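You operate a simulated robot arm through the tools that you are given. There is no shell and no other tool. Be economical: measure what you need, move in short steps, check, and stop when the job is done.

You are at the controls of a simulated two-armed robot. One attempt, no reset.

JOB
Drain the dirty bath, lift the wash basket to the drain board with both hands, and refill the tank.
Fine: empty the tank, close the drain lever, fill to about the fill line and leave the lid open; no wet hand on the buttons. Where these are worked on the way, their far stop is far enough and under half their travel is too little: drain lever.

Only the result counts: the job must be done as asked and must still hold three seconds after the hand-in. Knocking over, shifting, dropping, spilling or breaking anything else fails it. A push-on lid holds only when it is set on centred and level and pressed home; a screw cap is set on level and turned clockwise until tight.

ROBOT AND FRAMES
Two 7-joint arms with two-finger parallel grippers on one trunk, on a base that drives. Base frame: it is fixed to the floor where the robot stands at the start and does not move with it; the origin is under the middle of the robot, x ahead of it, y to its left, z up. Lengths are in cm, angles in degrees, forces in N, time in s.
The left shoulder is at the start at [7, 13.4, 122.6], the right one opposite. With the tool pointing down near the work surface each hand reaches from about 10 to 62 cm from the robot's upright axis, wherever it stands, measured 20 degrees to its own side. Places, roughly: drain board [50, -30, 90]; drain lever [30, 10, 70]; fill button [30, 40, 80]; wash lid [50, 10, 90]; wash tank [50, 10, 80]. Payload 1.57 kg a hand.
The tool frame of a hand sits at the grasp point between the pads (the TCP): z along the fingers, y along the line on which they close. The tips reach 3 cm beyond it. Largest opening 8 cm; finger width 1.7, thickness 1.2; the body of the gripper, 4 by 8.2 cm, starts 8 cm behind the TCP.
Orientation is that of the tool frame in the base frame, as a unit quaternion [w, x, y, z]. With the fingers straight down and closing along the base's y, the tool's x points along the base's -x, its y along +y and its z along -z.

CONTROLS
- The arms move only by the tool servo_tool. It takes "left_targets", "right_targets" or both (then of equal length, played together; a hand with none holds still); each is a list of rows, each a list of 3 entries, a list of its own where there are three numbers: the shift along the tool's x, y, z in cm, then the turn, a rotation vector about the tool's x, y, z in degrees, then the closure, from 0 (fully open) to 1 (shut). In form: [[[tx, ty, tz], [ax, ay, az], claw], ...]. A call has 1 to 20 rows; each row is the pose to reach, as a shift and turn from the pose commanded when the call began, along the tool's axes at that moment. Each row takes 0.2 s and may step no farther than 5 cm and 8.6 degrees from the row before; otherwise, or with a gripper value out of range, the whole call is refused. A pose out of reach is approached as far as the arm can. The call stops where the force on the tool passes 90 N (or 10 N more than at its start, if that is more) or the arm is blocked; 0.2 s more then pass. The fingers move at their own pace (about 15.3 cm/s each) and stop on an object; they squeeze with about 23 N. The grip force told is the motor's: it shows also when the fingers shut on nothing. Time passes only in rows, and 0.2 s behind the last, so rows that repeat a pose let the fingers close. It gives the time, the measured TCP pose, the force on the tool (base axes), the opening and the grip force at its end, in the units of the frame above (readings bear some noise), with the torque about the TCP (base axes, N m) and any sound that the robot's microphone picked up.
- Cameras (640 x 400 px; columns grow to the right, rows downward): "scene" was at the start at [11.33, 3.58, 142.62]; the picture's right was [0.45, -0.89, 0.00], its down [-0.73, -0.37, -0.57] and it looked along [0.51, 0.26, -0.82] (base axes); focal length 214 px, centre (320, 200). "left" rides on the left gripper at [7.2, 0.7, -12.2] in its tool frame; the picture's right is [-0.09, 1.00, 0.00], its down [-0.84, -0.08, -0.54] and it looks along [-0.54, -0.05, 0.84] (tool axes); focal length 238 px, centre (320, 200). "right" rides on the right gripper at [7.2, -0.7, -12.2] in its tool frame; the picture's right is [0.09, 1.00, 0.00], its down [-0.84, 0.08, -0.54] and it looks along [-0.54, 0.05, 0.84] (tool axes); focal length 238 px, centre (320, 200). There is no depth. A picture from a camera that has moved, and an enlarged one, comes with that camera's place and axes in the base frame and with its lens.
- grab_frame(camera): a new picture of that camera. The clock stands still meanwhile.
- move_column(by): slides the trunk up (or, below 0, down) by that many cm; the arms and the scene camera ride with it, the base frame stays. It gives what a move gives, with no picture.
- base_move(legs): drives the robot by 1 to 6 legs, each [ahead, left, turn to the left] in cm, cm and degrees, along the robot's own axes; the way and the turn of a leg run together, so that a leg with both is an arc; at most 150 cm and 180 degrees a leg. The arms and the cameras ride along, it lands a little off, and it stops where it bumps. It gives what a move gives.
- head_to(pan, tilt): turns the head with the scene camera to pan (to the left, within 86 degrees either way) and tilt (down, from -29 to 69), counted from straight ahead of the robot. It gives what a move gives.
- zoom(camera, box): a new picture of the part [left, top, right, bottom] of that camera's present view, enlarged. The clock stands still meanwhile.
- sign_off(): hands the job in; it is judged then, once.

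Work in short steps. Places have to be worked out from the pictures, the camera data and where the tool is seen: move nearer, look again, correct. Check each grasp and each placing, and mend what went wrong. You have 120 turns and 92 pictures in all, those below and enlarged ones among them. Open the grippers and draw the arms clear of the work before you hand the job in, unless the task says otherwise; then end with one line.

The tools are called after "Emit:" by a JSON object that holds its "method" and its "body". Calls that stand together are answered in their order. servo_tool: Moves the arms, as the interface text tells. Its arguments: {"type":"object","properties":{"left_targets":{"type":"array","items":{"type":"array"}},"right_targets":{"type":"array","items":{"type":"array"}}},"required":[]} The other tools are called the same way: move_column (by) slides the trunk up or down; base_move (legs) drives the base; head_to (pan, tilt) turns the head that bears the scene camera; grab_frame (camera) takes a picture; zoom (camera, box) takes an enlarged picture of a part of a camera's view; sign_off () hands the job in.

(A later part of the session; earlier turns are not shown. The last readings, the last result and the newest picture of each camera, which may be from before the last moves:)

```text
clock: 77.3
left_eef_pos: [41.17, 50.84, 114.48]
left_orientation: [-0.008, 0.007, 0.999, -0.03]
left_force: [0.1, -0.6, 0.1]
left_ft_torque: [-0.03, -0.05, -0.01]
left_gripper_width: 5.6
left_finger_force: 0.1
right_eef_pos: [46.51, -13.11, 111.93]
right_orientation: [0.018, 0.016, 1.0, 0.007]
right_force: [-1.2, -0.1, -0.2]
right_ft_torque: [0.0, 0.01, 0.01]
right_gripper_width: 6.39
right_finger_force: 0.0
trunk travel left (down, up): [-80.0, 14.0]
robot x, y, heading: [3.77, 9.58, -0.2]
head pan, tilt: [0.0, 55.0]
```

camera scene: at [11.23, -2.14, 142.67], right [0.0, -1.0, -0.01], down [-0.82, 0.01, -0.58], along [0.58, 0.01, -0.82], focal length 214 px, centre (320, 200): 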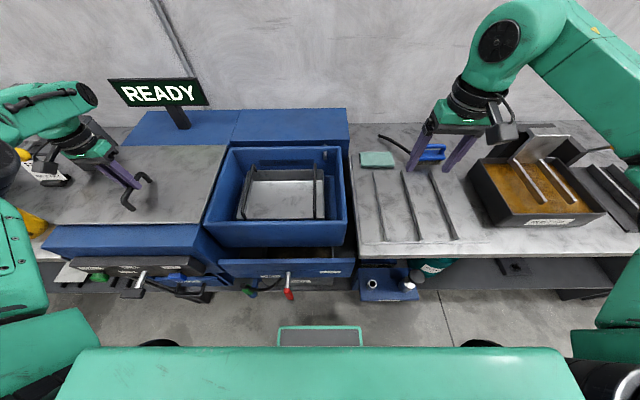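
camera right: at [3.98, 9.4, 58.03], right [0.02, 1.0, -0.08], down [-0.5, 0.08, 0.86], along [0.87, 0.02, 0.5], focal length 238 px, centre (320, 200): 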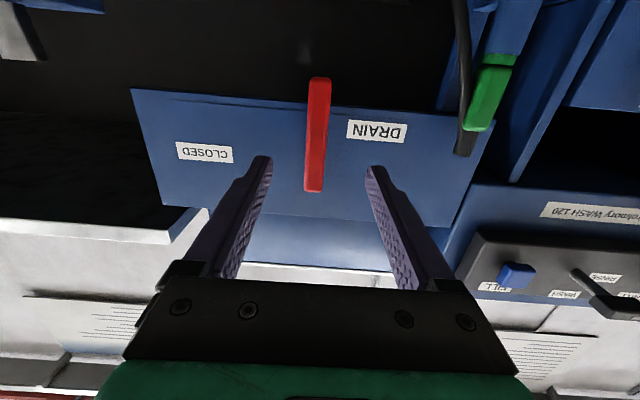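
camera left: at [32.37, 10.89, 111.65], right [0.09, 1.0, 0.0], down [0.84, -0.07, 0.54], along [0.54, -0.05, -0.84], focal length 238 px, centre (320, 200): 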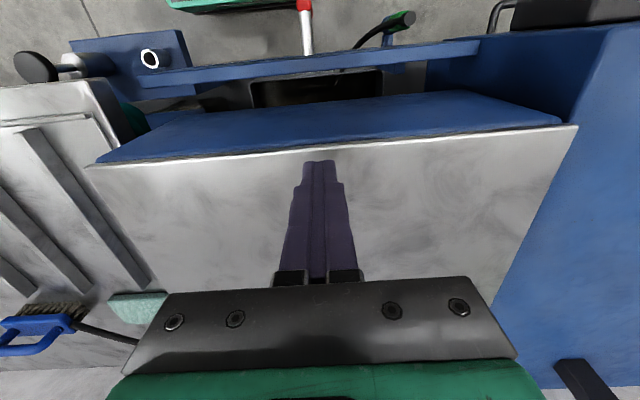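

Emit:
{"method": "servo_tool", "body": {"left_targets": [[[-1.3, -3.85, 0], [-1.7, -0.5, -0.4], 0.2], [[-2.6, -7.7, 0], [-3.4, -0.9, -0.8], 0.2], [[-3.9, -11.55, 0.5], [-3.4, -0.9, -0.8], 0.2], [[-5.2, -15.4, 1], [-3.4, -0.9, -0.8], 0.2], [[-6.5, -19.25, 1.5], [-3.4, -0.9, -0.8], 0.2], [[-7.8, -23.1, 2], [-3.4, -0.9, -0.8], 0.2], [[-9.1, -27, 3], [-3.4, -0.9, -0.8], 0.2], [[-10.3, -30.8, 4], [-3.4, -0.9, -0.8], 0.2]], "right_targets": [[[-0.6, 1.6, 0], [0.8, 2.1, -1.8], 0.2], [[-1.2, 3.2, 0], [0.8, 2.1, -1.8], 0.2], [[-1.9, 4.9, 0.5], [0.8, 2.1, -1.8], 0.2], [[-2.5, 6.5, 1], [0.8, 2.1, -1.8], 0.2], [[-3.1, 8.2, 1.5], [0.8, 2.1, -1.8], 0.2], [[-3.7, 9.8, 2], [0.8, 2.1, -1.8], 0.2], [[-4.4, 11.5, 2.5], [0.8, 2.1, -1.8], 0.2], [[-5, 13.1, 3], [0.8, 2.1, -1.8], 0.2]]}}

Emit:
{"method": "grab_frame", "body": {"camera": "left"}}

Emit:
{"method": "grab_frame", "body": {"camera": "right"}}

```text
clock: 79.1
left_eef_pos: [51.25, 19.95, 111.79]
left_orientation: [-0.002, -0.001, 1.0, -0.002]
left_force: [-0.1, -0.5, 0.0]
left_ft_torque: [-0.04, 0.03, -0.01]
left_gripper_width: 6.41
left_finger_force: 0.1
right_eef_pos: [52.43, 0.14, 109.25]
right_orientation: [-0.002, 0.001, 1.0, -0.001]
right_force: [-0.2, 0.1, -0.3]
right_ft_torque: [0.0, 0.02, -0.03]
right_gripper_width: 6.41
right_finger_force: 0.1
trunk travel left (down, up): [-80.0, 14.0]
robot x, y, heading: [3.6, 9.88, -0.3]
head pan, tilt: [0.0, 55.0]
```

```text
36 pictures are left
camera left: at [44.16, 20.59, 124.07], right [0.09, 1.0, 0.0], down [0.84, -0.07, 0.54], along [0.54, -0.05, -0.84], focal length 238 px, centre (320, 200)
```

left: 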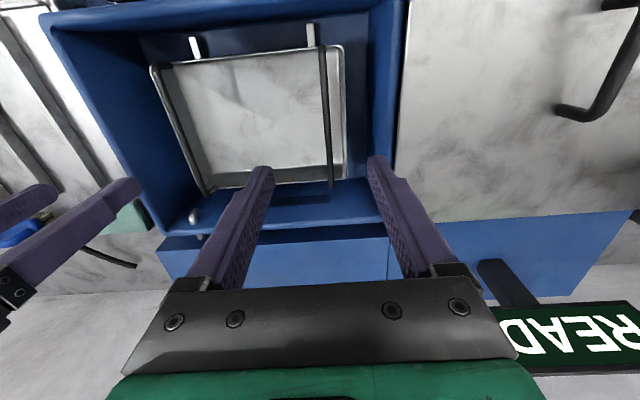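

```text
35 pictures are left
camera right: at [45.11, -0.56, 121.57], right [-0.09, 1.0, 0.0], down [0.84, 0.08, 0.54], along [0.54, 0.05, -0.84], focal length 238 px, centre (320, 200)
```

right: 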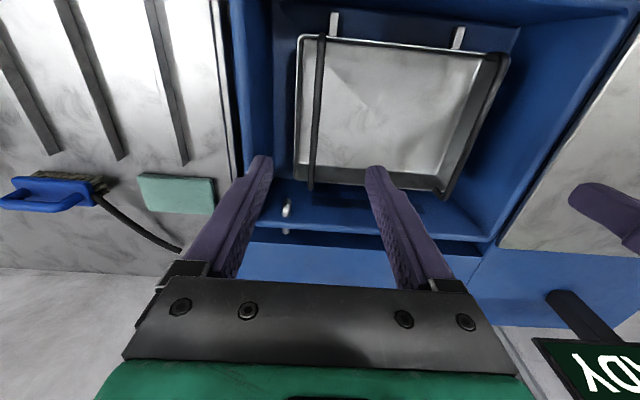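

Both hands reach. Bars refined: right y≈−0.5, left y≈20.7, centre x≈53.3. I adjust and descend to z≈97 for a closer look.

Emit:
{"method": "servo_tool", "body": {"left_targets": [[[-1, 0.3, 3.7], [0, 0, 0], 0.35], [[-2, 0.7, 7.4], [0, 0, 0], 0.35], [[-2, 0.7, 11], [0, 0, 0], 0.35], [[-2, 0.7, 14.8], [0, 0, 0], 0.35]], "right_targets": [[[-0.4, -0.3, 3], [0, 0, 0], 0.35], [[-0.8, -0.6, 6.2], [0, 0, 0], 0.35], [[-0.8, -0.6, 9.2], [0, 0, 0], 0.35], [[-0.8, -0.6, 12.2], [0, 0, 0], 0.35]]}}

Emit:
{"method": "grab_frame", "body": {"camera": "left"}}

Emit:
{"method": "grab_frame", "body": {"camera": "right"}}

```text
clock: 80.1
left_eef_pos: [51.42, 22.18, 97.95]
left_orientation: [0.0, 0.0, 1.0, -0.004]
left_force: [0.5, -0.1, -0.2]
left_ft_torque: [0.01, -0.01, 0.0]
left_gripper_width: 5.2
left_finger_force: 0.1
left hand out of reach, approached as far as the arm can: row 2, 3, 4
right_eef_pos: [53.02, -0.53, 97.15]
right_orientation: [-0.001, 0.0, 1.0, -0.001]
right_force: [-0.3, 1.0, 0.5]
right_ft_torque: [-0.01, -0.02, -0.02]
right_gripper_width: 5.21
right_finger_force: 0.1
trunk travel left (down, up): [-80.0, 14.0]
robot x, y, heading: [3.33, 9.46, -0.0]
head pan, tilt: [0.0, 55.0]
```

```text
34 pictures are left
camera left: at [44.38, 22.81, 110.17], right [0.09, 1.0, -0.01], down [0.84, -0.07, 0.54], along [0.54, -0.05, -0.84], focal length 238 px, centre (320, 200)
```

left: 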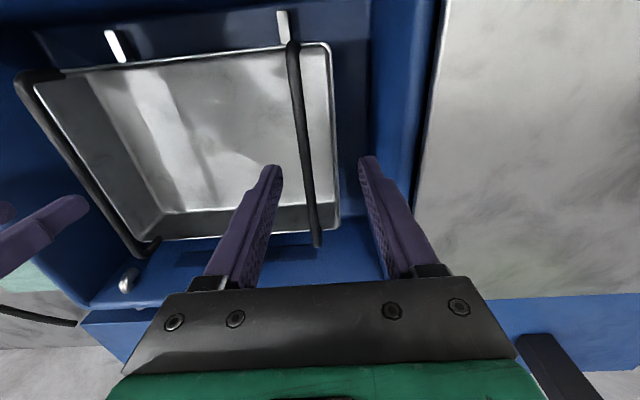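

```text
33 pictures are left
camera right: at [45.69, -1.26, 109.42], right [-0.09, 1.0, 0.0], down [0.84, 0.08, 0.54], along [0.54, 0.05, -0.84], focal length 238 px, centre (320, 200)
```

right: 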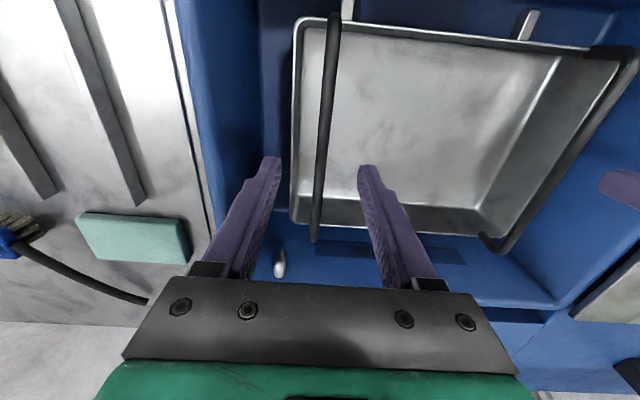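

The left arm is again at its inward limit. I raise both hands, shift the base 5 cm right and realign.

Emit:
{"method": "servo_tool", "body": {"left_targets": [[[0, 0, -3], [0, 0, 0], 0.35], [[0, 0, -7], [0, 0, 0], 0.35]], "right_targets": [[[0, 0, -3], [0, 0, 0], 0.35], [[0, 0, -7], [0, 0, 0], 0.35]]}}

Emit:
{"method": "base_move", "body": {"legs": [[0, -5, 0]]}}

```text
clock: 80.7
left_eef_pos: [51.54, 22.25, 105.04]
left_orientation: [-0.001, -0.001, 1.0, -0.002]
left_force: [0.2, 0.3, 0.1]
left_ft_torque: [-0.01, -0.03, 0.0]
left_gripper_width: 5.2
left_finger_force: 0.0
right_eef_pos: [52.84, -0.57, 104.29]
right_orientation: [0.001, 0.0, 1.0, -0.001]
right_force: [-0.5, -0.2, 0.0]
right_ft_torque: [-0.01, -0.01, -0.01]
right_gripper_width: 5.2
right_finger_force: 0.0
trunk travel left (down, up): [-80.0, 14.0]
robot x, y, heading: [3.41, 9.58, -0.2]
head pan, tilt: [0.0, 55.0]
```

```text
clock: 81.6
left_eef_pos: [51.49, 17.64, 104.87]
left_orientation: [-0.002, -0.001, 1.0, -0.005]
left_force: [-0.4, 1.2, -0.2]
left_ft_torque: [-0.06, 0.01, 0.03]
left_gripper_width: 5.22
left_finger_force: 0.1
right_eef_pos: [53.08, -4.96, 104.23]
right_orientation: [0.0, 0.0, 1.0, -0.003]
right_force: [0.4, 0.7, -0.2]
right_ft_torque: [-0.03, 0.0, 0.02]
right_gripper_width: 5.19
right_finger_force: 0.0
trunk travel left (down, up): [-80.0, 14.0]
robot x, y, heading: [3.18, 4.65, -0.1]
head pan, tilt: [0.0, 55.0]
```

Now I align and descend to z≈91 with both hands around the bars.

Emit:
{"method": "servo_tool", "body": {"left_targets": [[[-0.9, 1.6, 0], [0, 0, 0], 0.35], [[-1.8, 3.2, 0], [0, 0, 0], 0.35], [[-1.8, 3.2, 4], [0, 0, 0], 0.35], [[-1.8, 3.2, 8], [0, 0, 0], 0.35], [[-1.8, 3.2, 11], [0, 0, 0], 0.35]], "right_targets": [[[-0.1, 2.3, 0], [0, 0, 0], 0.35], [[-0.2, 4.6, 0], [0, 0, 0], 0.35], [[-0.2, 4.6, 4], [0, 0, 0], 0.35], [[-0.2, 4.6, 7.7], [0, 0, 0], 0.35], [[-0.2, 4.6, 10.3], [0, 0, 0], 0.35]]}}

Emit:
{"method": "grab_frame", "body": {"camera": "left"}}

Emit:
{"method": "grab_frame", "body": {"camera": "right"}}

```text
clock: 82.8
left_eef_pos: [52.44, 21.1, 94.43]
left_orientation: [0.0, -0.001, 1.0, -0.003]
left_force: [-0.1, -0.4, 0.0]
left_ft_torque: [0.0, 0.0, -0.01]
left_gripper_width: 5.2
left_finger_force: 0.1
left hand out of reach, approached as far as the arm can: row 5
right_eef_pos: [53.21, -0.88, 93.99]
right_orientation: [0.001, 0.0, 1.0, 0.0]
right_force: [0.3, -0.5, 0.1]
right_ft_torque: [-0.04, -0.03, -0.03]
right_gripper_width: 5.19
right_finger_force: 0.0
trunk travel left (down, up): [-80.0, 14.0]
robot x, y, heading: [3.43, 4.92, -0.2]
head pan, tilt: [0.0, 55.0]
```

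```text
32 pictures are left
camera left: at [45.33, 21.79, 106.65], right [0.09, 1.0, -0.01], down [0.84, -0.07, 0.54], along [0.54, -0.05, -0.84], focal length 238 px, centre (320, 200)
```

left: 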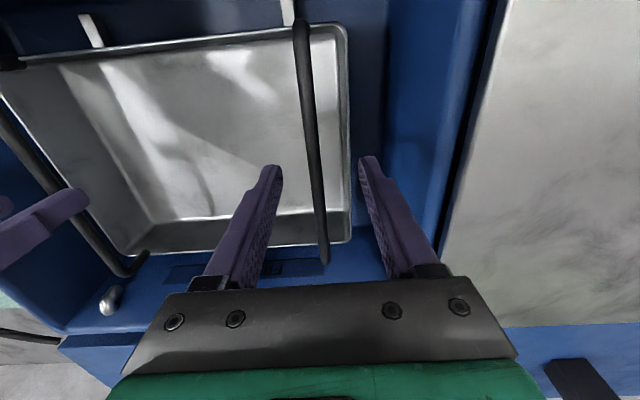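

```text
31 pictures are left
camera right: at [45.89, -1.48, 106.22], right [-0.09, 1.0, 0.0], down [0.84, 0.08, 0.54], along [0.54, 0.05, -0.84], focal length 238 px, centre (320, 200)
```

right: 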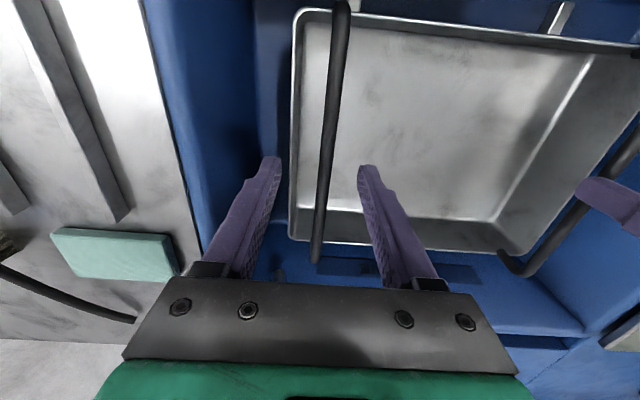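

Both bars lie between the fingers. The left arm is at its low limit, so I lower the trunk 3.2 cm instead.

Emit:
{"method": "move_column", "body": {"by": -3.2}}

Emit:
{"method": "grab_frame", "body": {"camera": "left"}}

```text
clock: 83.6
left_eef_pos: [52.36, 20.98, 91.24]
left_orientation: [-0.001, -0.002, 1.0, -0.003]
left_force: [-0.3, 0.4, 0.8]
left_ft_torque: [-0.01, 0.03, -0.01]
left_gripper_width: 5.21
left_finger_force: 0.1
right_eef_pos: [53.08, -0.9, 90.65]
right_orientation: [-0.001, 0.0, 1.0, 0.0]
right_force: [-0.4, -0.4, 0.4]
right_ft_torque: [-0.01, -0.02, 0.01]
right_gripper_width: 5.19
right_finger_force: 0.0
trunk travel left (down, up): [-76.8, 17.2]
robot x, y, heading: [3.52, 4.72, -0.1]
head pan, tilt: [0.0, 55.0]
```

```text
30 pictures are left
camera left: at [45.31, 21.62, 103.52], right [0.09, 1.0, 0.0], down [0.84, -0.07, 0.54], along [0.54, -0.05, -0.84], focal length 238 px, centre (320, 200)
```

left: 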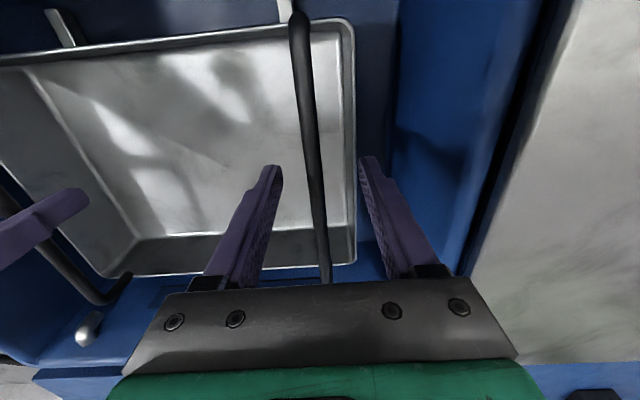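

Bar top is at about z=90.4 – fingers at the right height. I close both grippers.

Emit:
{"method": "servo_tool", "body": {"left_targets": [[[0, 0, 0], [0, 0, 0], 1], [[0, 0, 0], [0, 0, 0], 1], [[0, 0, 0], [0, 0, 0], 1]], "right_targets": [[[0, 0.3, 0], [0, 0, 0], 1], [[0, 0.3, 0], [0, 0, 0], 1], [[0, 0.3, 0], [0, 0, 0], 1]]}}

```text
clock: 84.4
left_eef_pos: [52.5, 20.57, 91.33]
left_orientation: [0.0, 0.0, 1.0, -0.005]
left_force: [-0.8, -29.6, 0.5]
left_ft_torque: [-0.3, 0.32, -0.03]
left_gripper_width: 1.01
left_finger_force: 23.4
right_eef_pos: [53.15, -0.18, 90.83]
right_orientation: [-0.001, -0.003, 1.0, 0.002]
right_force: [0.2, 28.9, 0.9]
right_ft_torque: [0.14, 0.34, -0.15]
right_gripper_width: 0.95
right_finger_force: 23.1
trunk travel left (down, up): [-76.8, 17.2]
robot x, y, heading: [2.88, 5.0, -0.6]
head pan, tilt: [0.0, 55.0]
```

Both bars are gripped (1.0 cm), but the hands strain apart against the basket; I ease them towards each other.

Emit:
{"method": "servo_tool", "body": {"left_targets": [[[0, -0.2, 0], [0, 0, 0], 1], [[0, -0.4, 0], [0, 0, 0], 1]], "right_targets": [[[0, 0.15, 0], [0, 0, 0], 1], [[0, 0.25, 0], [0, 0, 0], 1]]}}

```text
clock: 85.0
left_eef_pos: [52.39, 20.77, 91.34]
left_orientation: [0.0, -0.001, 1.0, -0.003]
left_force: [3.2, -19.0, -0.7]
left_ft_torque: [-0.17, 0.09, 0.11]
left_gripper_width: 0.98
left_finger_force: 22.6
right_eef_pos: [53.26, -0.28, 90.73]
right_orientation: [-0.001, 0.0, 1.0, 0.0]
right_force: [-2.6, 19.6, 3.8]
right_ft_torque: [0.17, -0.1, 0.18]
right_gripper_width: 0.96
right_finger_force: 22.8
trunk travel left (down, up): [-76.8, 17.2]
robot x, y, heading: [3.79, 4.97, -0.3]
head pan, tilt: [0.0, 55.0]
```

Strain reduced. I lift with the trunk, 3 cm first, and check the grips.

Emit:
{"method": "move_column", "body": {"by": 3}}

Emit:
{"method": "zoom", "body": {"camera": "scene", "box": [180, 120, 420, 270]}}

```text
clock: 85.7
left_eef_pos: [52.39, 20.58, 94.25]
left_orientation: [0.0, -0.002, 1.0, -0.004]
left_force: [2.1, -15.4, -3.9]
left_ft_torque: [-0.16, -0.44, 0.1]
left_gripper_width: 0.97
left_finger_force: 22.7
right_eef_pos: [53.32, -0.32, 93.67]
right_orientation: [-0.001, -0.001, 1.0, -0.001]
right_force: [-1.2, 15.3, -5.4]
right_ft_torque: [0.07, 0.54, 0.11]
right_gripper_width: 0.96
right_finger_force: 22.7
trunk travel left (down, up): [-79.8, 14.2]
robot x, y, heading: [3.28, 5.3, -0.6]
head pan, tilt: [0.0, 55.0]
```

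```text
2.67 times, centred on (300, 195) of scene
camera zoom: at [15.72, 5.14, 142.44], right [0.0, -1.0, 0.0], down [-0.82, 0.0, -0.57], along [0.57, 0.0, -0.82], focal length 572 px, centre (373, 213)
```

zoom: 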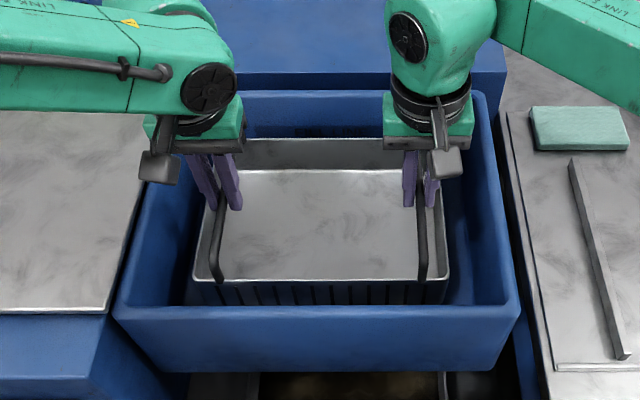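

The basket hangs from both hands (~9 N). I raise the trunk by the rest.

Emit:
{"method": "move_column", "body": {"by": 13.5}}

Emit:
{"method": "grab_frame", "body": {"camera": "scene"}}

```text
clock: 87.3
left_eef_pos: [52.43, 20.6, 107.77]
left_orientation: [0.0, -0.001, 1.0, -0.003]
left_force: [2.2, -9.2, -4.3]
left_ft_torque: [-0.08, -0.05, 0.09]
left_gripper_width: 0.97
left_finger_force: 22.9
right_eef_pos: [53.32, -0.26, 107.22]
right_orientation: [-0.001, 0.001, 1.0, -0.001]
right_force: [-0.8, 9.7, -4.4]
right_ft_torque: [0.08, 0.15, 0.14]
right_gripper_width: 0.97
right_finger_force: 23.0
trunk travel left (down, up): [-93.3, 0.7]
robot x, y, heading: [3.82, 5.06, -0.2]
head pan, tilt: [0.0, 55.0]
```

```text
28 pictures are left
camera scene: at [15.73, 5.14, 155.93], right [0.0, -1.0, 0.0], down [-0.82, 0.0, -0.57], along [0.57, 0.0, -0.82], focal length 214 px, centre (320, 200)
```

scene: 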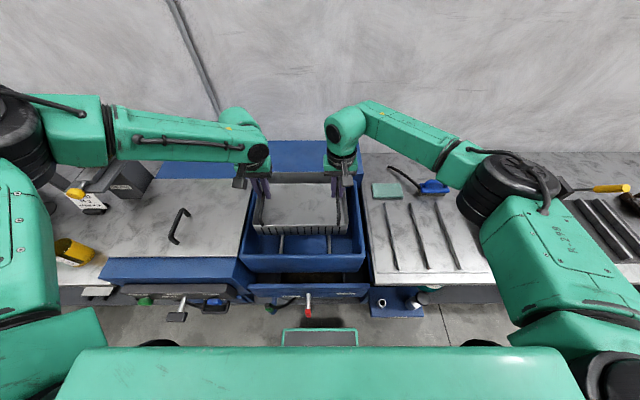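

I raise both arms another 5 cm for clearance of the rim.

Emit:
{"method": "servo_tool", "body": {"left_targets": [[[0, 0, -1.5], [0, 0, 0], 1], [[0, 0, -3], [0, 0, 0], 1], [[0, 0, -5], [0, 0, 0], 1]], "right_targets": [[[0, 0, -1.5], [0, 0, 0], 1], [[0, 0, -3], [0, 0, 0], 1], [[0, 0, -5], [0, 0, 0], 1]]}}

Emit:
{"method": "zoom", "body": {"camera": "scene", "box": [220, 130, 412, 250]}}

```text
clock: 88.2
left_eef_pos: [52.48, 20.77, 112.89]
left_orientation: [-0.001, -0.001, 1.0, -0.002]
left_force: [2.6, -3.7, -3.8]
left_ft_torque: [-0.05, -0.02, 0.15]
left_gripper_width: 0.96
left_finger_force: 22.9
right_eef_pos: [53.31, -0.33, 112.24]
right_orientation: [-0.001, 0.0, 1.0, -0.001]
right_force: [-2.5, 5.9, -4.4]
right_ft_torque: [0.05, 0.05, 0.21]
right_gripper_width: 0.98
right_finger_force: 22.8
trunk travel left (down, up): [-93.3, 0.7]
robot x, y, heading: [3.51, 4.88, -0.5]
head pan, tilt: [0.0, 55.0]
```

```text
3.33 times, centred on (316, 190) of scene
camera zoom: at [15.66, 5.14, 155.94], right [0.0, -1.0, 0.0], down [-0.82, 0.0, -0.57], along [0.57, 0.0, -0.82], focal length 715 px, centre (333, 233)
```

zoom: 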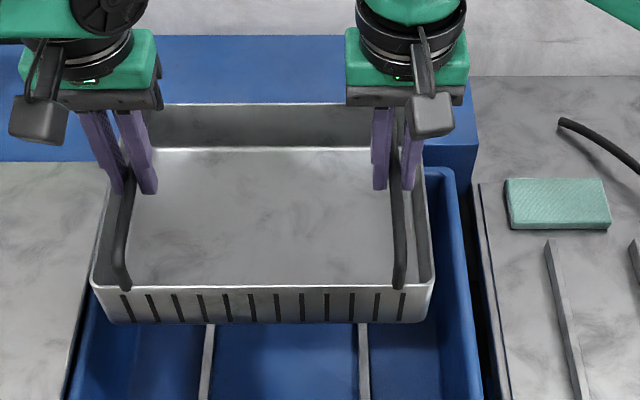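

Basket bottom is at about z=103, clear of everything on the way. I drive right with it, to bring its centre over the drain board at about [47, −29].

Emit:
{"method": "base_move", "body": {"legs": [[-3, -20, 0], [-3, -19.2, 0]]}}

Emit:
{"method": "grab_frame", "body": {"camera": "scene"}}

```text
clock: 90.9
left_eef_pos: [46.39, -18.07, 112.71]
left_orientation: [0.0, 0.0, 1.0, -0.004]
left_force: [0.7, 10.0, -3.6]
left_ft_torque: [0.08, -0.13, 0.05]
left_gripper_width: 0.99
left_finger_force: 22.9
right_eef_pos: [47.22, -39.09, 112.14]
right_orientation: [-0.002, 0.001, 1.0, -0.002]
right_force: [0.3, -8.8, -4.1]
right_ft_torque: [-0.11, 0.21, 0.1]
right_gripper_width: 1.0
right_finger_force: 23.3
trunk travel left (down, up): [-93.3, 0.7]
robot x, y, heading: [-3.1, -34.35, -0.5]
head pan, tilt: [0.0, 55.0]
```

```text
26 pictures are left
camera scene: at [9.68, -33.46, 155.93], right [0.0, -1.0, 0.0], down [-0.82, 0.0, -0.57], along [0.57, -0.01, -0.82], focal length 214 px, centre (320, 200)
```

scene: 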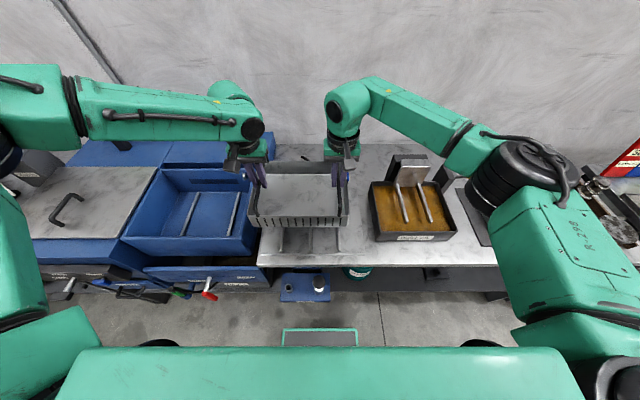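

Over the board now. I back off 2 cm more for the sponge's sake, and lower the trunk 8 cm.

Emit:
{"method": "base_move", "body": {"legs": [[-2, 0, 0]]}}

Emit:
{"method": "move_column", "body": {"by": -8}}

Emit:
{"method": "zoom", "body": {"camera": "scene", "box": [220, 130, 412, 250]}}

```text
clock: 91.7
left_eef_pos: [44.76, -18.36, 112.53]
left_orientation: [-0.003, -0.001, 1.0, -0.002]
left_force: [1.7, -1.5, -5.1]
left_ft_torque: [0.01, 0.12, 0.05]
left_gripper_width: 0.98
left_finger_force: 23.3
right_eef_pos: [45.66, -39.43, 111.87]
right_orientation: [-0.004, 0.0, 1.0, -0.001]
right_force: [-1.0, 0.5, -3.8]
right_ft_torque: [-0.01, 0.02, 0.21]
right_gripper_width: 0.97
right_finger_force: 23.2
trunk travel left (down, up): [-93.3, 0.7]
robot x, y, heading: [-4.87, -34.33, -0.4]
head pan, tilt: [0.0, 55.0]
```

```text
clock: 92.9
left_eef_pos: [44.3, -18.48, 104.75]
left_orientation: [0.001, -0.001, 1.0, -0.003]
left_force: [0.7, -1.1, -4.2]
left_ft_torque: [-0.04, 0.03, 0.06]
left_gripper_width: 0.96
left_finger_force: 22.8
right_eef_pos: [45.21, -39.47, 104.26]
right_orientation: [-0.002, 0.001, 1.0, -0.002]
right_force: [-1.4, 0.9, -3.5]
right_ft_torque: [0.01, 0.05, 0.17]
right_gripper_width: 0.96
right_finger_force: 23.5
trunk travel left (down, up): [-85.3, 8.7]
robot x, y, heading: [-4.69, -34.75, -0.7]
head pan, tilt: [0.0, 55.0]
```

```text
3.33 times, centred on (316, 190) of scene
camera zoom: at [7.57, -34.0, 147.94], right [0.0, -1.0, 0.0], down [-0.82, 0.0, -0.57], along [0.57, 0.0, -0.82], focal length 715 px, centre (333, 233)
```

zoom: 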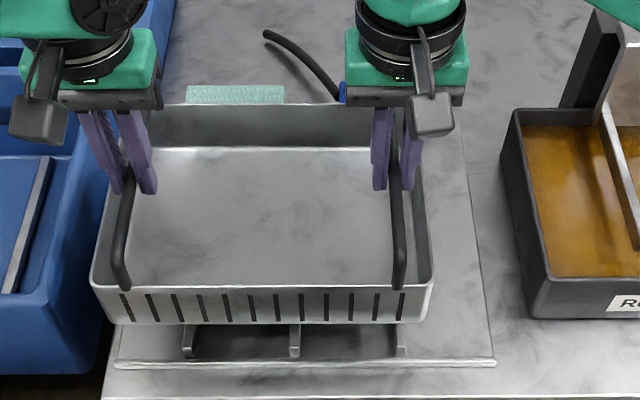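

Well positioned over the ribs and clear of the sponge. I lower further.

Emit:
{"method": "move_column", "body": {"by": -2.5}}

Emit:
{"method": "move_column", "body": {"by": -0.8}}

```text
clock: 93.6
left_eef_pos: [44.26, -18.46, 102.25]
left_orientation: [-0.001, 0.0, 1.0, -0.002]
left_force: [1.7, -1.9, -4.3]
left_ft_torque: [-0.01, 0.07, 0.06]
left_gripper_width: 0.97
left_finger_force: 22.9
right_eef_pos: [45.23, -39.5, 101.53]
right_orientation: [-0.001, 0.001, 1.0, -0.001]
right_force: [-0.3, 2.1, -3.2]
right_ft_torque: [0.02, -0.03, 0.14]
right_gripper_width: 0.98
right_finger_force: 22.9
trunk travel left (down, up): [-82.8, 11.2]
robot x, y, heading: [-4.52, -33.92, -0.4]
head pan, tilt: [0.0, 55.0]
```

```text
clock: 94.2
left_eef_pos: [44.43, -18.31, 101.33]
left_orientation: [0.0, -0.001, 1.0, -0.003]
left_force: [0.7, -1.5, -5.2]
left_ft_torque: [0.02, 0.07, 0.09]
left_gripper_width: 0.96
left_finger_force: 22.8
right_eef_pos: [45.23, -39.44, 100.8]
right_orientation: [-0.002, 0.001, 1.0, 0.0]
right_force: [-2.0, 1.6, -3.8]
right_ft_torque: [0.02, 0.04, 0.12]
right_gripper_width: 0.98
right_finger_force: 23.0
trunk travel left (down, up): [-82.0, 12.0]
robot x, y, heading: [-4.98, -34.32, -0.2]
head pan, tilt: [0.0, 55.0]
```

Still hanging freely. I go on in small steps until the weight comes off.

Emit:
{"method": "move_column", "body": {"by": -0.8}}

Emit:
{"method": "move_column", "body": {"by": -0.7}}

Emit:
{"method": "zoom", "body": {"camera": "scene", "box": [220, 130, 412, 250]}}

```text
clock: 94.7
left_eef_pos: [44.41, -18.46, 100.65]
left_orientation: [-0.001, 0.0, 1.0, -0.002]
left_force: [1.3, -1.3, -3.8]
left_ft_torque: [-0.01, 0.03, 0.02]
left_gripper_width: 0.97
left_finger_force: 22.7
right_eef_pos: [45.22, -39.35, 100.0]
right_orientation: [-0.002, 0.0, 1.0, -0.001]
right_force: [-1.1, 0.8, -4.1]
right_ft_torque: [-0.02, 0.09, 0.15]
right_gripper_width: 1.0
right_finger_force: 23.0
trunk travel left (down, up): [-81.2, 12.8]
robot x, y, heading: [-4.64, -34.12, -0.2]
head pan, tilt: [0.0, 55.0]
```

```text
clock: 95.3
left_eef_pos: [44.39, -18.5, 100.11]
left_orientation: [-0.001, -0.001, 1.0, -0.003]
left_force: [1.1, -1.5, -4.0]
left_ft_torque: [0.0, 0.06, 0.08]
left_gripper_width: 0.96
left_finger_force: 23.0
right_eef_pos: [45.25, -39.48, 99.42]
right_orientation: [-0.001, 0.001, 1.0, -0.001]
right_force: [-0.9, 1.7, -4.3]
right_ft_torque: [0.04, 0.07, 0.15]
right_gripper_width: 0.96
right_finger_force: 23.2
trunk travel left (down, up): [-80.5, 13.5]
robot x, y, heading: [-4.76, -34.39, -0.3]
head pan, tilt: [0.0, 55.0]
```

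```text
3.33 times, centred on (316, 190) of scene
camera zoom: at [7.66, -34.01, 143.13], right [0.0, -1.0, 0.0], down [-0.82, 0.0, -0.57], along [0.57, 0.0, -0.82], focal length 715 px, centre (333, 233)
```

zoom: 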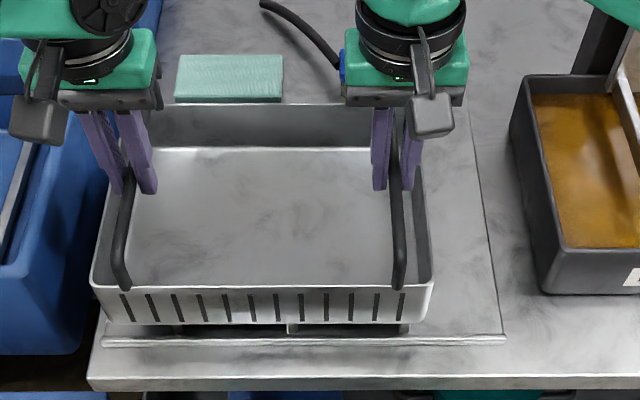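

Emit:
{"method": "move_column", "body": {"by": -1}}

Emit:
{"method": "move_column", "body": {"by": -0.7}}

```text
clock: 95.9
left_eef_pos: [44.35, -18.53, 99.03]
left_orientation: [-0.001, -0.001, 1.0, -0.002]
left_force: [1.2, -1.4, -3.9]
left_ft_torque: [0.01, 0.03, 0.03]
left_gripper_width: 0.97
left_finger_force: 23.2
right_eef_pos: [45.17, -39.46, 98.3]
right_orientation: [-0.002, 0.001, 1.0, -0.001]
right_force: [-0.3, 0.5, -3.4]
right_ft_torque: [0.03, 0.04, 0.12]
right_gripper_width: 1.0
right_finger_force: 22.8
trunk travel left (down, up): [-79.5, 14.5]
robot x, y, heading: [-5.23, -34.3, -0.5]
head pan, tilt: [0.0, 55.0]
```

```text
clock: 96.4
left_eef_pos: [44.27, -18.43, 98.49]
left_orientation: [0.0, -0.001, 1.0, -0.002]
left_force: [1.9, 1.1, -4.9]
left_ft_torque: [0.02, -0.11, 0.07]
left_gripper_width: 0.97
left_finger_force: 23.2
right_eef_pos: [45.12, -39.37, 97.85]
right_orientation: [-0.001, 0.0, 1.0, 0.0]
right_force: [-0.4, 0.5, 8.6]
right_ft_torque: [0.08, 0.2, 0.18]
right_gripper_width: 0.97
right_finger_force: 23.6
trunk travel left (down, up): [-78.8, 15.2]
robot x, y, heading: [-4.7, -34.36, -0.3]
head pan, tilt: [0.0, 55.0]
```

The right side touches down. A little more for the left side.

Emit:
{"method": "servo_tool", "body": {"left_targets": [[[0, 0, 0.2], [0, 0, 0], 1], [[0, 0, 0.4], [0, 0, 0], 1], [[0, 0, 0.4], [0, 0, 0], 1]]}}

```text
clock: 97.2
left_eef_pos: [44.25, -18.38, 98.13]
left_orientation: [0.003, -0.001, 1.0, -0.004]
left_force: [4.7, 3.8, 17.8]
left_ft_torque: [0.07, -0.15, -0.21]
left_gripper_width: 0.99
left_finger_force: 23.3
right_eef_pos: [45.02, -39.41, 97.8]
right_orientation: [0.001, 0.001, 1.0, -0.001]
right_force: [3.4, -0.8, 6.3]
right_ft_torque: [-0.03, -0.69, 0.0]
right_gripper_width: 0.97
right_finger_force: 22.7
trunk travel left (down, up): [-78.8, 15.2]
robot x, y, heading: [-4.97, -34.42, -0.1]
head pan, tilt: [0.0, 55.0]
```

Both sides rest on the ribs now. I open both grippers and rise clear.

Emit:
{"method": "servo_tool", "body": {"left_targets": [[[0, 0, -0.2], [0, 0, 0], 1], [[0, 0, -0.2], [0, 0, 0], 0.55], [[0, 0, -0.2], [0, 0, 0], 0.55], [[0, 0, -2.5], [0, 0, 0], 0.55], [[0, 0, -6], [0, 0, 0], 0.55], [[0, 0, -10], [0, 0, 0], 0.55]], "right_targets": [[[0, 0, -0.05], [0, 0, 0], 1], [[0, 0, -0.05], [0, 0, 0], 0.55], [[0, 0, -0.05], [0, 0, 0], 0.55], [[0, 0, -2.5], [0, 0, 0], 0.55], [[0, 0, -6], [0, 0, 0], 0.55], [[0, 0, -10], [0, 0, 0], 0.55]]}}

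Emit:
{"method": "grab_frame", "body": {"camera": "scene"}}

```text
clock: 98.6
left_eef_pos: [44.14, -18.39, 107.99]
left_orientation: [0.0, -0.001, 1.0, -0.002]
left_force: [-0.3, -0.5, -0.6]
left_ft_torque: [-0.01, 0.02, 0.03]
left_gripper_width: 3.59
left_finger_force: 0.1
right_eef_pos: [44.96, -39.49, 107.77]
right_orientation: [0.0, 0.002, 1.0, -0.001]
right_force: [-0.3, 1.2, -0.4]
right_ft_torque: [-0.04, -0.01, 0.01]
right_gripper_width: 3.6
right_finger_force: 0.1
trunk travel left (down, up): [-78.8, 15.2]
robot x, y, heading: [-4.57, -34.08, -0.3]
head pan, tilt: [0.0, 55.0]
```

```text
23 pictures are left
camera scene: at [7.25, -34.02, 141.46], right [0.0, -1.0, 0.0], down [-0.82, 0.0, -0.57], along [0.57, 0.0, -0.82], focal length 214 px, centre (320, 200)
```

scene: 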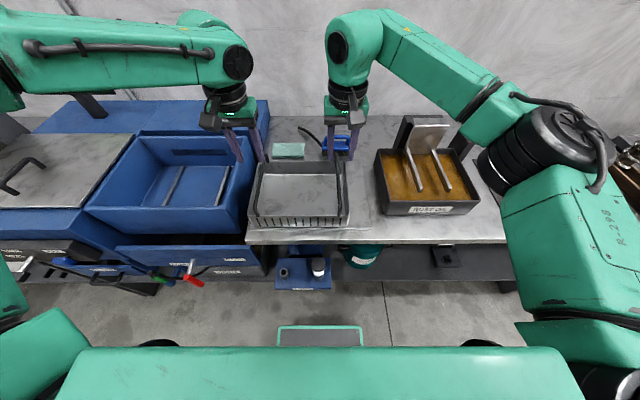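

The basket stands on the board. I check that the tank is empty and the lever's state.

Emit:
{"method": "zoom", "body": {"camera": "scene", "box": [80, 130, 272, 300]}}

```text
2.35 times, centred on (176, 215) of scene
camera zoom: at [7.25, -34.02, 141.46], right [0.0, -1.0, 0.0], down [-0.82, 0.0, -0.57], along [0.57, 0.0, -0.82], focal length 505 px, centre (659, 165)
```

zoom: 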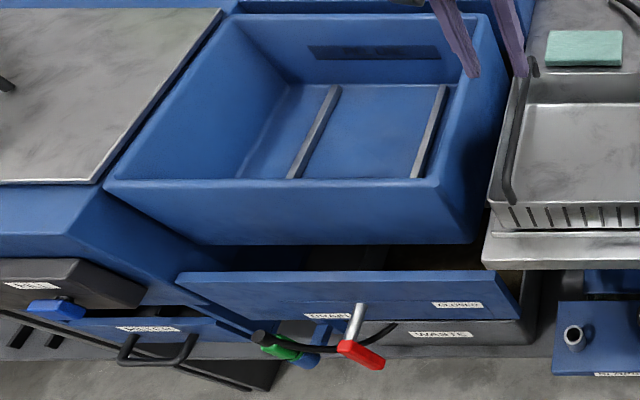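

The tank is empty. Now to close the lever I drive back and left to repeat the frontal approach.

Emit:
{"method": "base_move", "body": {"legs": [[-23.4, 0, 0], [0, 34.3, 0]]}}

```text
clock: 102.2
left_eef_pos: [20.87, 15.96, 107.92]
left_orientation: [0.0, -0.003, 1.0, -0.002]
left_force: [-0.2, 0.3, 0.6]
left_ft_torque: [0.04, -0.01, -0.01]
left_gripper_width: 3.58
left_finger_force: 0.1
right_eef_pos: [21.7, -4.82, 107.56]
right_orientation: [0.0, -0.001, 1.0, -0.001]
right_force: [0.0, -0.2, 0.1]
right_ft_torque: [0.0, 0.0, 0.02]
right_gripper_width: 3.6
right_finger_force: 0.0
trunk travel left (down, up): [-78.8, 15.2]
robot x, y, heading: [-28.23, 0.17, 0.0]
head pan, tilt: [0.0, 55.0]
```

Left hand moves aside while the right hand pitches up to face the panel and moves to y≈9.7.

Emit:
{"method": "servo_tool", "body": {"left_targets": [[[1, 2, -1], [0, 0, 0], 0.3], [[2, 4, -2], [0, 0, 0], 0.3], [[3, 6, -3], [0, 0, 0], 0.3], [[4, 8, -4], [0, 0, 0], 0.3], [[5, 10, -5], [0, 0, 0], 0.3], [[6, 12, -6], [0, 0, 0], 0.3], [[7, 14, -7], [0, 0, 0], 0.3], [[8, 16, -8], [0, 0, 0], 0.3], [[9, 17, -8], [0, 0, 0], 0.3], [[10, 18, -8], [0, 0, 0], 0.3], [[10, 19, -8], [0, 0, 0], 0.3], [[10, 19, -8], [0, 0, 0], 0.3]], "right_targets": [[[0, 0, 0], [0, -7.5, 0], 0.3], [[0, 0, 0.5], [0, -15, 0], 0.3], [[0, 1, 1], [0, -22.5, 0], 0.3], [[0.5, 2, 2], [0, -30, 0], 0.3], [[1, 3.5, 3], [0, -37.5, 0], 0.3], [[1.5, 5, 4], [0, -45, 0], 0.3], [[2, 6.5, 5], [0, -52.5, 0], 0.3], [[2.5, 8.5, 6], [0, -60, 0], 0.3], [[3, 10.5, 7.5], [0, -67.5, 0], 0.3], [[3.5, 12.5, 9], [0, -75, 0], 0.3], [[4, 14, 10], [0, -82.5, 0], 0.3], [[4, 14.5, 11], [0, -90, 0], 0.3]]}}

Emit:
{"method": "move_column", "body": {"by": -31}}

Emit:
{"method": "grab_frame", "body": {"camera": "right"}}

```text
clock: 104.8
left_eef_pos: [10.75, 35.23, 115.77]
left_orientation: [-0.001, -0.003, 1.0, -0.003]
left_force: [-0.4, -0.1, 0.0]
left_ft_torque: [-0.04, 0.01, -0.02]
left_gripper_width: 5.61
left_finger_force: 0.1
right_eef_pos: [17.88, 9.6, 96.8]
right_orientation: [0.707, -0.001, 0.707, 0.0]
right_force: [0.0, -0.6, 0.4]
right_ft_torque: [0.0, 0.02, 0.01]
right_gripper_width: 5.59
right_finger_force: 0.0
trunk travel left (down, up): [-78.8, 15.2]
robot x, y, heading: [-27.89, -0.11, -0.4]
head pan, tilt: [0.0, 55.0]
```

```text
clock: 107.9
left_eef_pos: [10.7, 35.16, 84.84]
left_orientation: [0.0, -0.003, 1.0, -0.002]
left_force: [0.2, 0.3, 0.3]
left_ft_torque: [-0.01, -0.03, -0.01]
left_gripper_width: 5.58
left_finger_force: 0.1
right_eef_pos: [17.85, 9.57, 65.8]
right_orientation: [0.706, -0.001, 0.708, 0.0]
right_force: [0.8, -0.1, 0.5]
right_ft_torque: [0.02, -0.01, 0.0]
right_gripper_width: 5.6
right_finger_force: 0.0
trunk travel left (down, up): [-47.8, 46.2]
robot x, y, heading: [-27.89, 0.18, -0.3]
head pan, tilt: [0.0, 55.0]
```

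```text
21 pictures are left
camera right: at [5.43, 8.8, 58.69], right [0.0, 1.0, -0.09], down [-0.54, 0.08, 0.84], along [0.84, 0.05, 0.54], focal length 238 px, centre (320, 200)
```

right: 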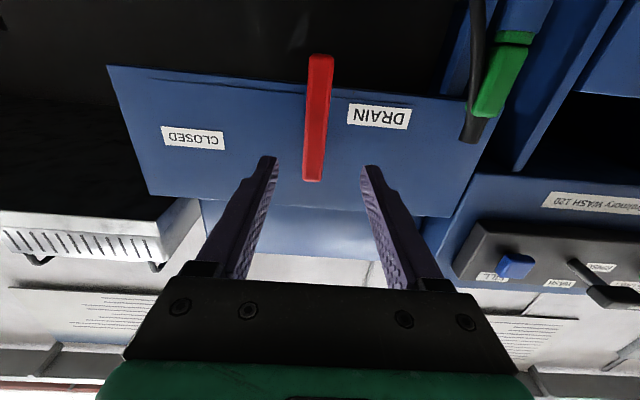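

The lever hangs at y≈9, x≈27. I move in around it at z≈63.5 and close.

Emit:
{"method": "servo_tool", "body": {"right_targets": [[[1.2, -0.3, 3], [0, 0, 0], 0.3], [[2.3, -0.5, 6], [0, 0, 0], 0.3], [[2.3, -0.5, 9.1], [0, 0, 0], 0.3], [[2.3, -0.5, 9.1], [0, 0, 0], 1], [[2.3, -0.5, 9.1], [0, 0, 0], 1]]}}

```text
clock: 109.1
left_eef_pos: [10.71, 35.37, 84.84]
left_orientation: [0.0, -0.002, 1.0, -0.003]
left_force: [0.0, 0.1, -0.4]
left_ft_torque: [-0.01, 0.03, 0.01]
left_gripper_width: 5.6
left_finger_force: 0.0
right_eef_pos: [26.8, 8.83, 63.91]
right_orientation: [0.704, -0.002, 0.711, 0.0]
right_force: [-0.2, 5.8, -1.4]
right_ft_torque: [-0.35, 0.32, -0.13]
right_gripper_width: 2.06
right_finger_force: 34.4
right hand out of reach, approached as far as the arm can: row 2, 3, 4, 5
trunk travel left (down, up): [-47.8, 46.2]
robot x, y, heading: [-28.4, 0.42, -0.2]
head pan, tilt: [0.0, 55.0]
```

Gripped. I swing the lever back up to CLOSED with matching roll.

Emit:
{"method": "servo_tool", "body": {"right_targets": [[[-0.05, -0.74, 0], [0, 0, -7.5], 1], [[-0.19, -1.48, 0], [0, 0, -15], 1], [[-0.43, -2.18, 0], [0, 0, -22.5], 1], [[-0.76, -2.85, 0], [0, 0, -30], 1], [[-1.18, -3.47, 0], [0, 0, -37.5], 1], [[-1.67, -4.03, 0], [0, 0, -45], 1], [[-2.23, -4.52, 0], [0, 0, -52.5], 1], [[-2.85, -4.94, 0], [0, 0, -60], 1], [[-3.52, -5.27, 0], [0, 0, -67.5], 1], [[-4.22, -5.51, 0], [0, 0, -75], 1], [[-4.96, -5.65, 0], [0, 0, -82.5], 1], [[-5.7, -5.7, 0], [0, 0, -90], 1]]}}

Emit:
{"method": "grab_frame", "body": {"camera": "right"}}

```text
clock: 111.7
left_eef_pos: [10.85, 35.55, 84.58]
left_orientation: [-0.001, -0.002, 1.0, -0.005]
left_force: [0.2, -0.6, -0.3]
left_ft_torque: [-0.01, 0.01, 0.01]
left_gripper_width: 5.59
left_finger_force: 0.0
right_eef_pos: [26.82, 3.33, 69.04]
right_orientation: [-0.493, 0.509, -0.502, 0.496]
right_force: [-8.0, 25.8, -26.5]
right_ft_torque: [-0.25, -0.42, -0.08]
right_gripper_width: 2.0
right_finger_force: 34.3
trunk travel left (down, up): [-47.8, 46.2]
robot x, y, heading: [-28.05, 0.56, 0.1]
head pan, tilt: [0.0, 55.0]
```

```text
20 pictures are left
camera right: at [14.6, -4.09, 70.1], right [-0.02, -0.1, -0.99], down [-0.55, 0.83, -0.07], along [0.84, 0.54, -0.07], focal length 238 px, centre (320, 200)
```

right: 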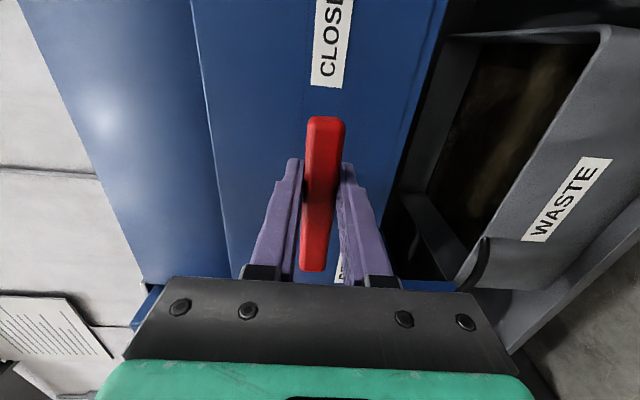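

The lever is horizontal and against its closed stop. I release, back out and check.

Emit:
{"method": "servo_tool", "body": {"right_targets": [[[0, 0, 0], [0, 0, 0], 0.3], [[0, 0, 0], [0, 0, 0], 0.3], [[0, 0, -4], [0, 0, 0], 0.3], [[0, 0, -8], [0, 0, 0], 0.3], [[0, 0, -8], [0, 0, 0], 0.3]]}}

Emit:
{"method": "grab_frame", "body": {"camera": "right"}}

```text
clock: 112.9
left_eef_pos: [10.74, 35.18, 84.87]
left_orientation: [0.0, -0.003, 1.0, -0.003]
left_force: [0.2, 0.3, -0.2]
left_ft_torque: [0.01, 0.03, 0.04]
left_gripper_width: 5.61
left_finger_force: 0.2
right_eef_pos: [18.91, 2.9, 69.59]
right_orientation: [-0.498, 0.502, -0.5, 0.499]
right_force: [-0.4, -0.4, 1.3]
right_ft_torque: [-0.01, 0.0, 0.01]
right_gripper_width: 5.61
right_finger_force: 0.1
trunk travel left (down, up): [-47.8, 46.2]
robot x, y, heading: [-27.86, 0.37, -0.3]
head pan, tilt: [0.0, 55.0]
```

```text
19 pictures are left
camera right: at [6.58, -4.38, 70.41], right [0.0, -0.09, -1.0], down [-0.54, 0.84, -0.08], along [0.84, 0.54, -0.06], focal length 238 px, centre (320, 200)
```

right: 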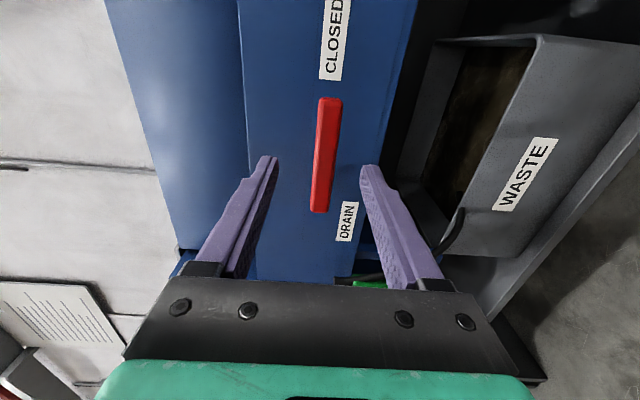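

The drain is closed. Next the FILL button, located at about [28, 38, 82.5]. I raise the trunk 23 cm for a view into the tank and pitch the left (dry) hand level, fingers closed.

Emit:
{"method": "move_column", "body": {"by": 23}}

Emit:
{"method": "servo_tool", "body": {"left_targets": [[[0, 0, 2], [0, -7.5, 0], 1], [[0, 0.3, 4], [0, -15, 0], 1], [[-0.3, 0.6, 6], [0, -22.5, 0], 1], [[-0.6, 0.9, 8], [0, -30, 0], 1], [[-1, 1.2, 10], [0, -37.5, 0], 1], [[-1.5, 1.5, 12], [0, -45, 0], 1], [[-2, 1.8, 14], [0, -52.5, 0], 1], [[-2.5, 2.1, 16], [0, -60, 0], 1], [[-3, 2.4, 18], [0, -67.5, 0], 1], [[-4, 2.7, 20], [0, -75, 0], 1], [[-5, 2.9, 22], [0, -82.5, 0], 1], [[-6, 2.9, 24], [0, -88, 0], 1]]}}

Emit:
{"method": "head_to", "body": {"pan": 18, "tilt": 45}}

Emit:
{"method": "grab_frame", "body": {"camera": "left"}}

Emit:
{"method": "grab_frame", "body": {"camera": "scene"}}

```text
clock: 115.3
left_eef_pos: [10.63, 35.05, 107.85]
left_orientation: [0.001, -0.002, 1.0, -0.002]
left_force: [-0.3, 0.1, 0.4]
left_ft_torque: [-0.05, -0.02, 0.0]
left_gripper_width: 5.6
left_finger_force: 0.1
right_eef_pos: [18.91, 2.88, 92.64]
right_orientation: [-0.499, 0.502, -0.501, 0.499]
right_force: [-0.5, 0.5, 0.3]
right_ft_torque: [-0.01, 0.02, 0.0]
right_gripper_width: 5.6
right_finger_force: 0.1
trunk travel left (down, up): [-70.8, 23.2]
robot x, y, heading: [-28.28, 0.08, -0.2]
head pan, tilt: [0.0, 55.0]
```

```text
clock: 117.9
left_eef_pos: [16.75, 38.03, 83.8]
left_orientation: [0.694, -0.004, 0.72, 0.0]
left_force: [-0.5, -0.4, -0.2]
left_ft_torque: [-0.02, -0.01, 0.0]
left_gripper_width: 0.01
left_finger_force: 21.3
right_eef_pos: [18.88, 2.97, 92.75]
right_orientation: [-0.499, 0.502, -0.5, 0.499]
right_force: [1.0, -0.5, -0.5]
right_ft_torque: [0.0, 0.0, -0.01]
right_gripper_width: 5.6
right_finger_force: 0.1
trunk travel left (down, up): [-70.8, 23.2]
robot x, y, heading: [-28.28, 0.46, -0.0]
head pan, tilt: [0.0, 55.0]
```

```text
clock: 118.7
left_eef_pos: [16.73, 37.99, 83.91]
left_orientation: [0.695, -0.003, 0.719, 0.0]
left_force: [0.1, -0.2, -0.1]
left_ft_torque: [-0.01, -0.01, 0.01]
left_gripper_width: 0.03
left_finger_force: 20.9
right_eef_pos: [18.75, 2.89, 92.65]
right_orientation: [-0.498, 0.503, -0.5, 0.498]
right_force: [-0.3, -0.3, -0.1]
right_ft_torque: [0.01, -0.02, -0.04]
right_gripper_width: 5.62
right_finger_force: 0.1
trunk travel left (down, up): [-70.8, 23.2]
robot x, y, heading: [-28.1, 0.12, 0.1]
head pan, tilt: [18.0, 45.0]
```

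```text
18 pictures are left
camera left: at [4.35, 38.49, 77.16], right [0.0, 1.0, 0.09], down [-0.51, -0.08, 0.86], along [0.86, -0.04, 0.51], focal length 238 px, centre (320, 200)
```

left: 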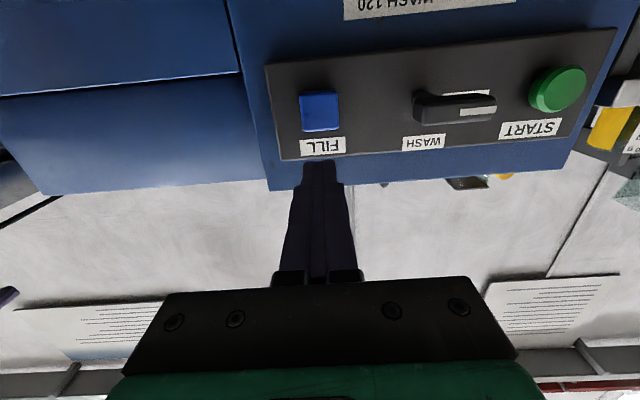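

```text
17 pictures are left
camera scene: at [-15.41, 3.01, 134.79], right [0.31, -0.95, 0.0], down [-0.67, -0.22, -0.71], along [0.67, 0.22, -0.71], focal length 214 px, centre (320, 200)
```

scene: 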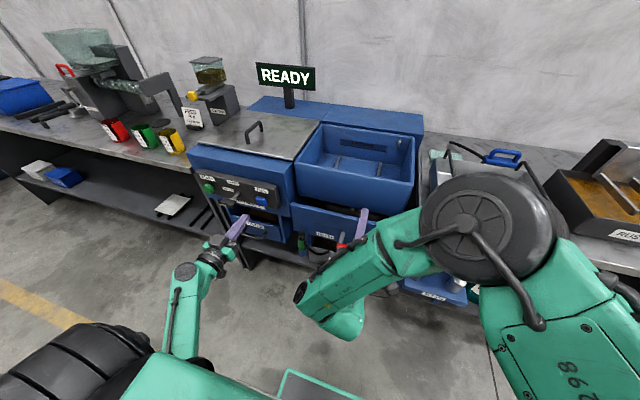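

The button is straight ahead at about [28.3, 38.3, 81.5]. I align and approach to just before contact.

Emit:
{"method": "servo_tool", "body": {"left_targets": [[[1.2, 0.2, 2], [0, 0, 0], 1], [[2.3, 0.3, 4], [0, 0, 0], 1], [[2.1, 0.3, 6.5], [0, 0, 0], 1]]}}

Emit:
{"method": "grab_frame", "body": {"camera": "left"}}

```text
clock: 119.5
left_eef_pos: [23.2, 38.36, 81.55]
left_orientation: [0.695, -0.004, 0.719, 0.0]
left_force: [0.6, -0.4, 0.2]
left_ft_torque: [-0.02, 0.02, 0.0]
left_gripper_width: 0.0
left_finger_force: 22.1
right_eef_pos: [18.89, 2.97, 92.49]
right_orientation: [-0.498, 0.502, -0.5, 0.499]
right_force: [-0.4, 0.1, 0.3]
right_ft_torque: [-0.01, 0.01, 0.02]
right_gripper_width: 5.58
right_finger_force: 0.1
trunk travel left (down, up): [-70.8, 23.2]
robot x, y, heading: [-28.26, 0.26, -0.0]
head pan, tilt: [18.0, 45.0]
```

```text
16 pictures are left
camera left: at [10.86, 38.89, 74.8], right [0.0, 1.0, 0.09], down [-0.51, -0.08, 0.86], along [0.86, -0.04, 0.51], focal length 238 px, centre (320, 200)
```

left: 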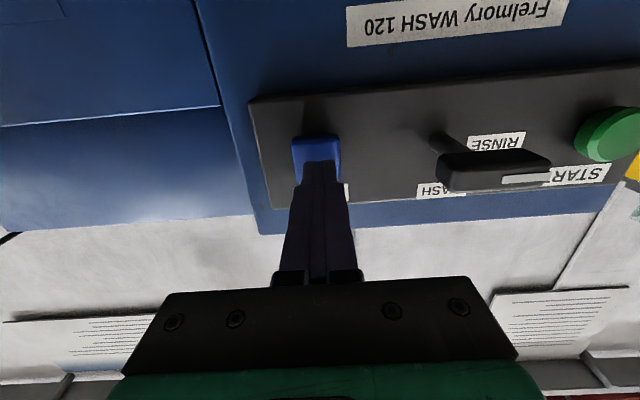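

Fingertips are right before the button. I push in small steps.

Emit:
{"method": "servo_tool", "body": {"left_targets": [[[0, 0, 0.6], [0, 0, 0], 1], [[0, 0, 1.2], [0, 0, 0], 1], [[0, 0, 1.8], [0, 0, 0], 1], [[0, 0, 2.4], [0, 0, 0], 1]]}}

Emit:
{"method": "zoom", "body": {"camera": "scene", "box": [230, 50, 430, 210]}}

```text
clock: 120.5
left_eef_pos: [25.37, 38.24, 81.36]
left_orientation: [0.695, -0.004, 0.719, 0.0]
left_force: [-10.8, -1.7, -0.6]
left_ft_torque: [0.03, -0.04, -0.08]
left_gripper_width: 0.0
left_finger_force: 21.3
right_eef_pos: [18.59, 2.92, 92.75]
right_orientation: [-0.499, 0.501, -0.5, 0.499]
right_force: [-1.0, -0.2, 0.0]
right_ft_torque: [0.01, -0.02, -0.01]
right_gripper_width: 5.6
right_finger_force: 0.1
trunk travel left (down, up): [-70.8, 23.2]
robot x, y, heading: [-28.1, 0.07, -0.2]
head pan, tilt: [18.0, 45.0]
heard: click
```

```text
2.50 times, centred on (330, 130) of scene
camera zoom: at [-15.69, 3.03, 134.82], right [0.31, -0.95, 0.0], down [-0.67, -0.22, -0.71], along [0.67, 0.22, -0.71], focal length 536 px, centre (295, 375)
```

zoom: 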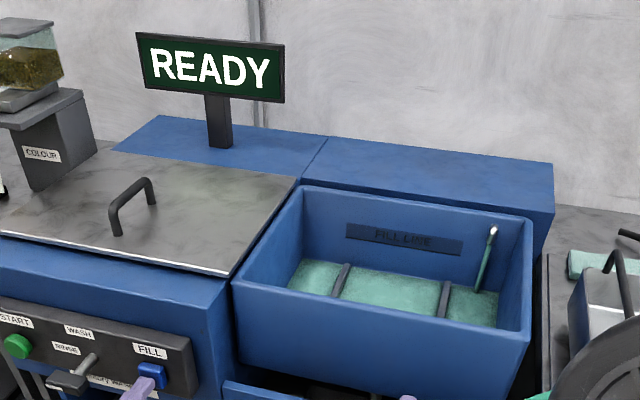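

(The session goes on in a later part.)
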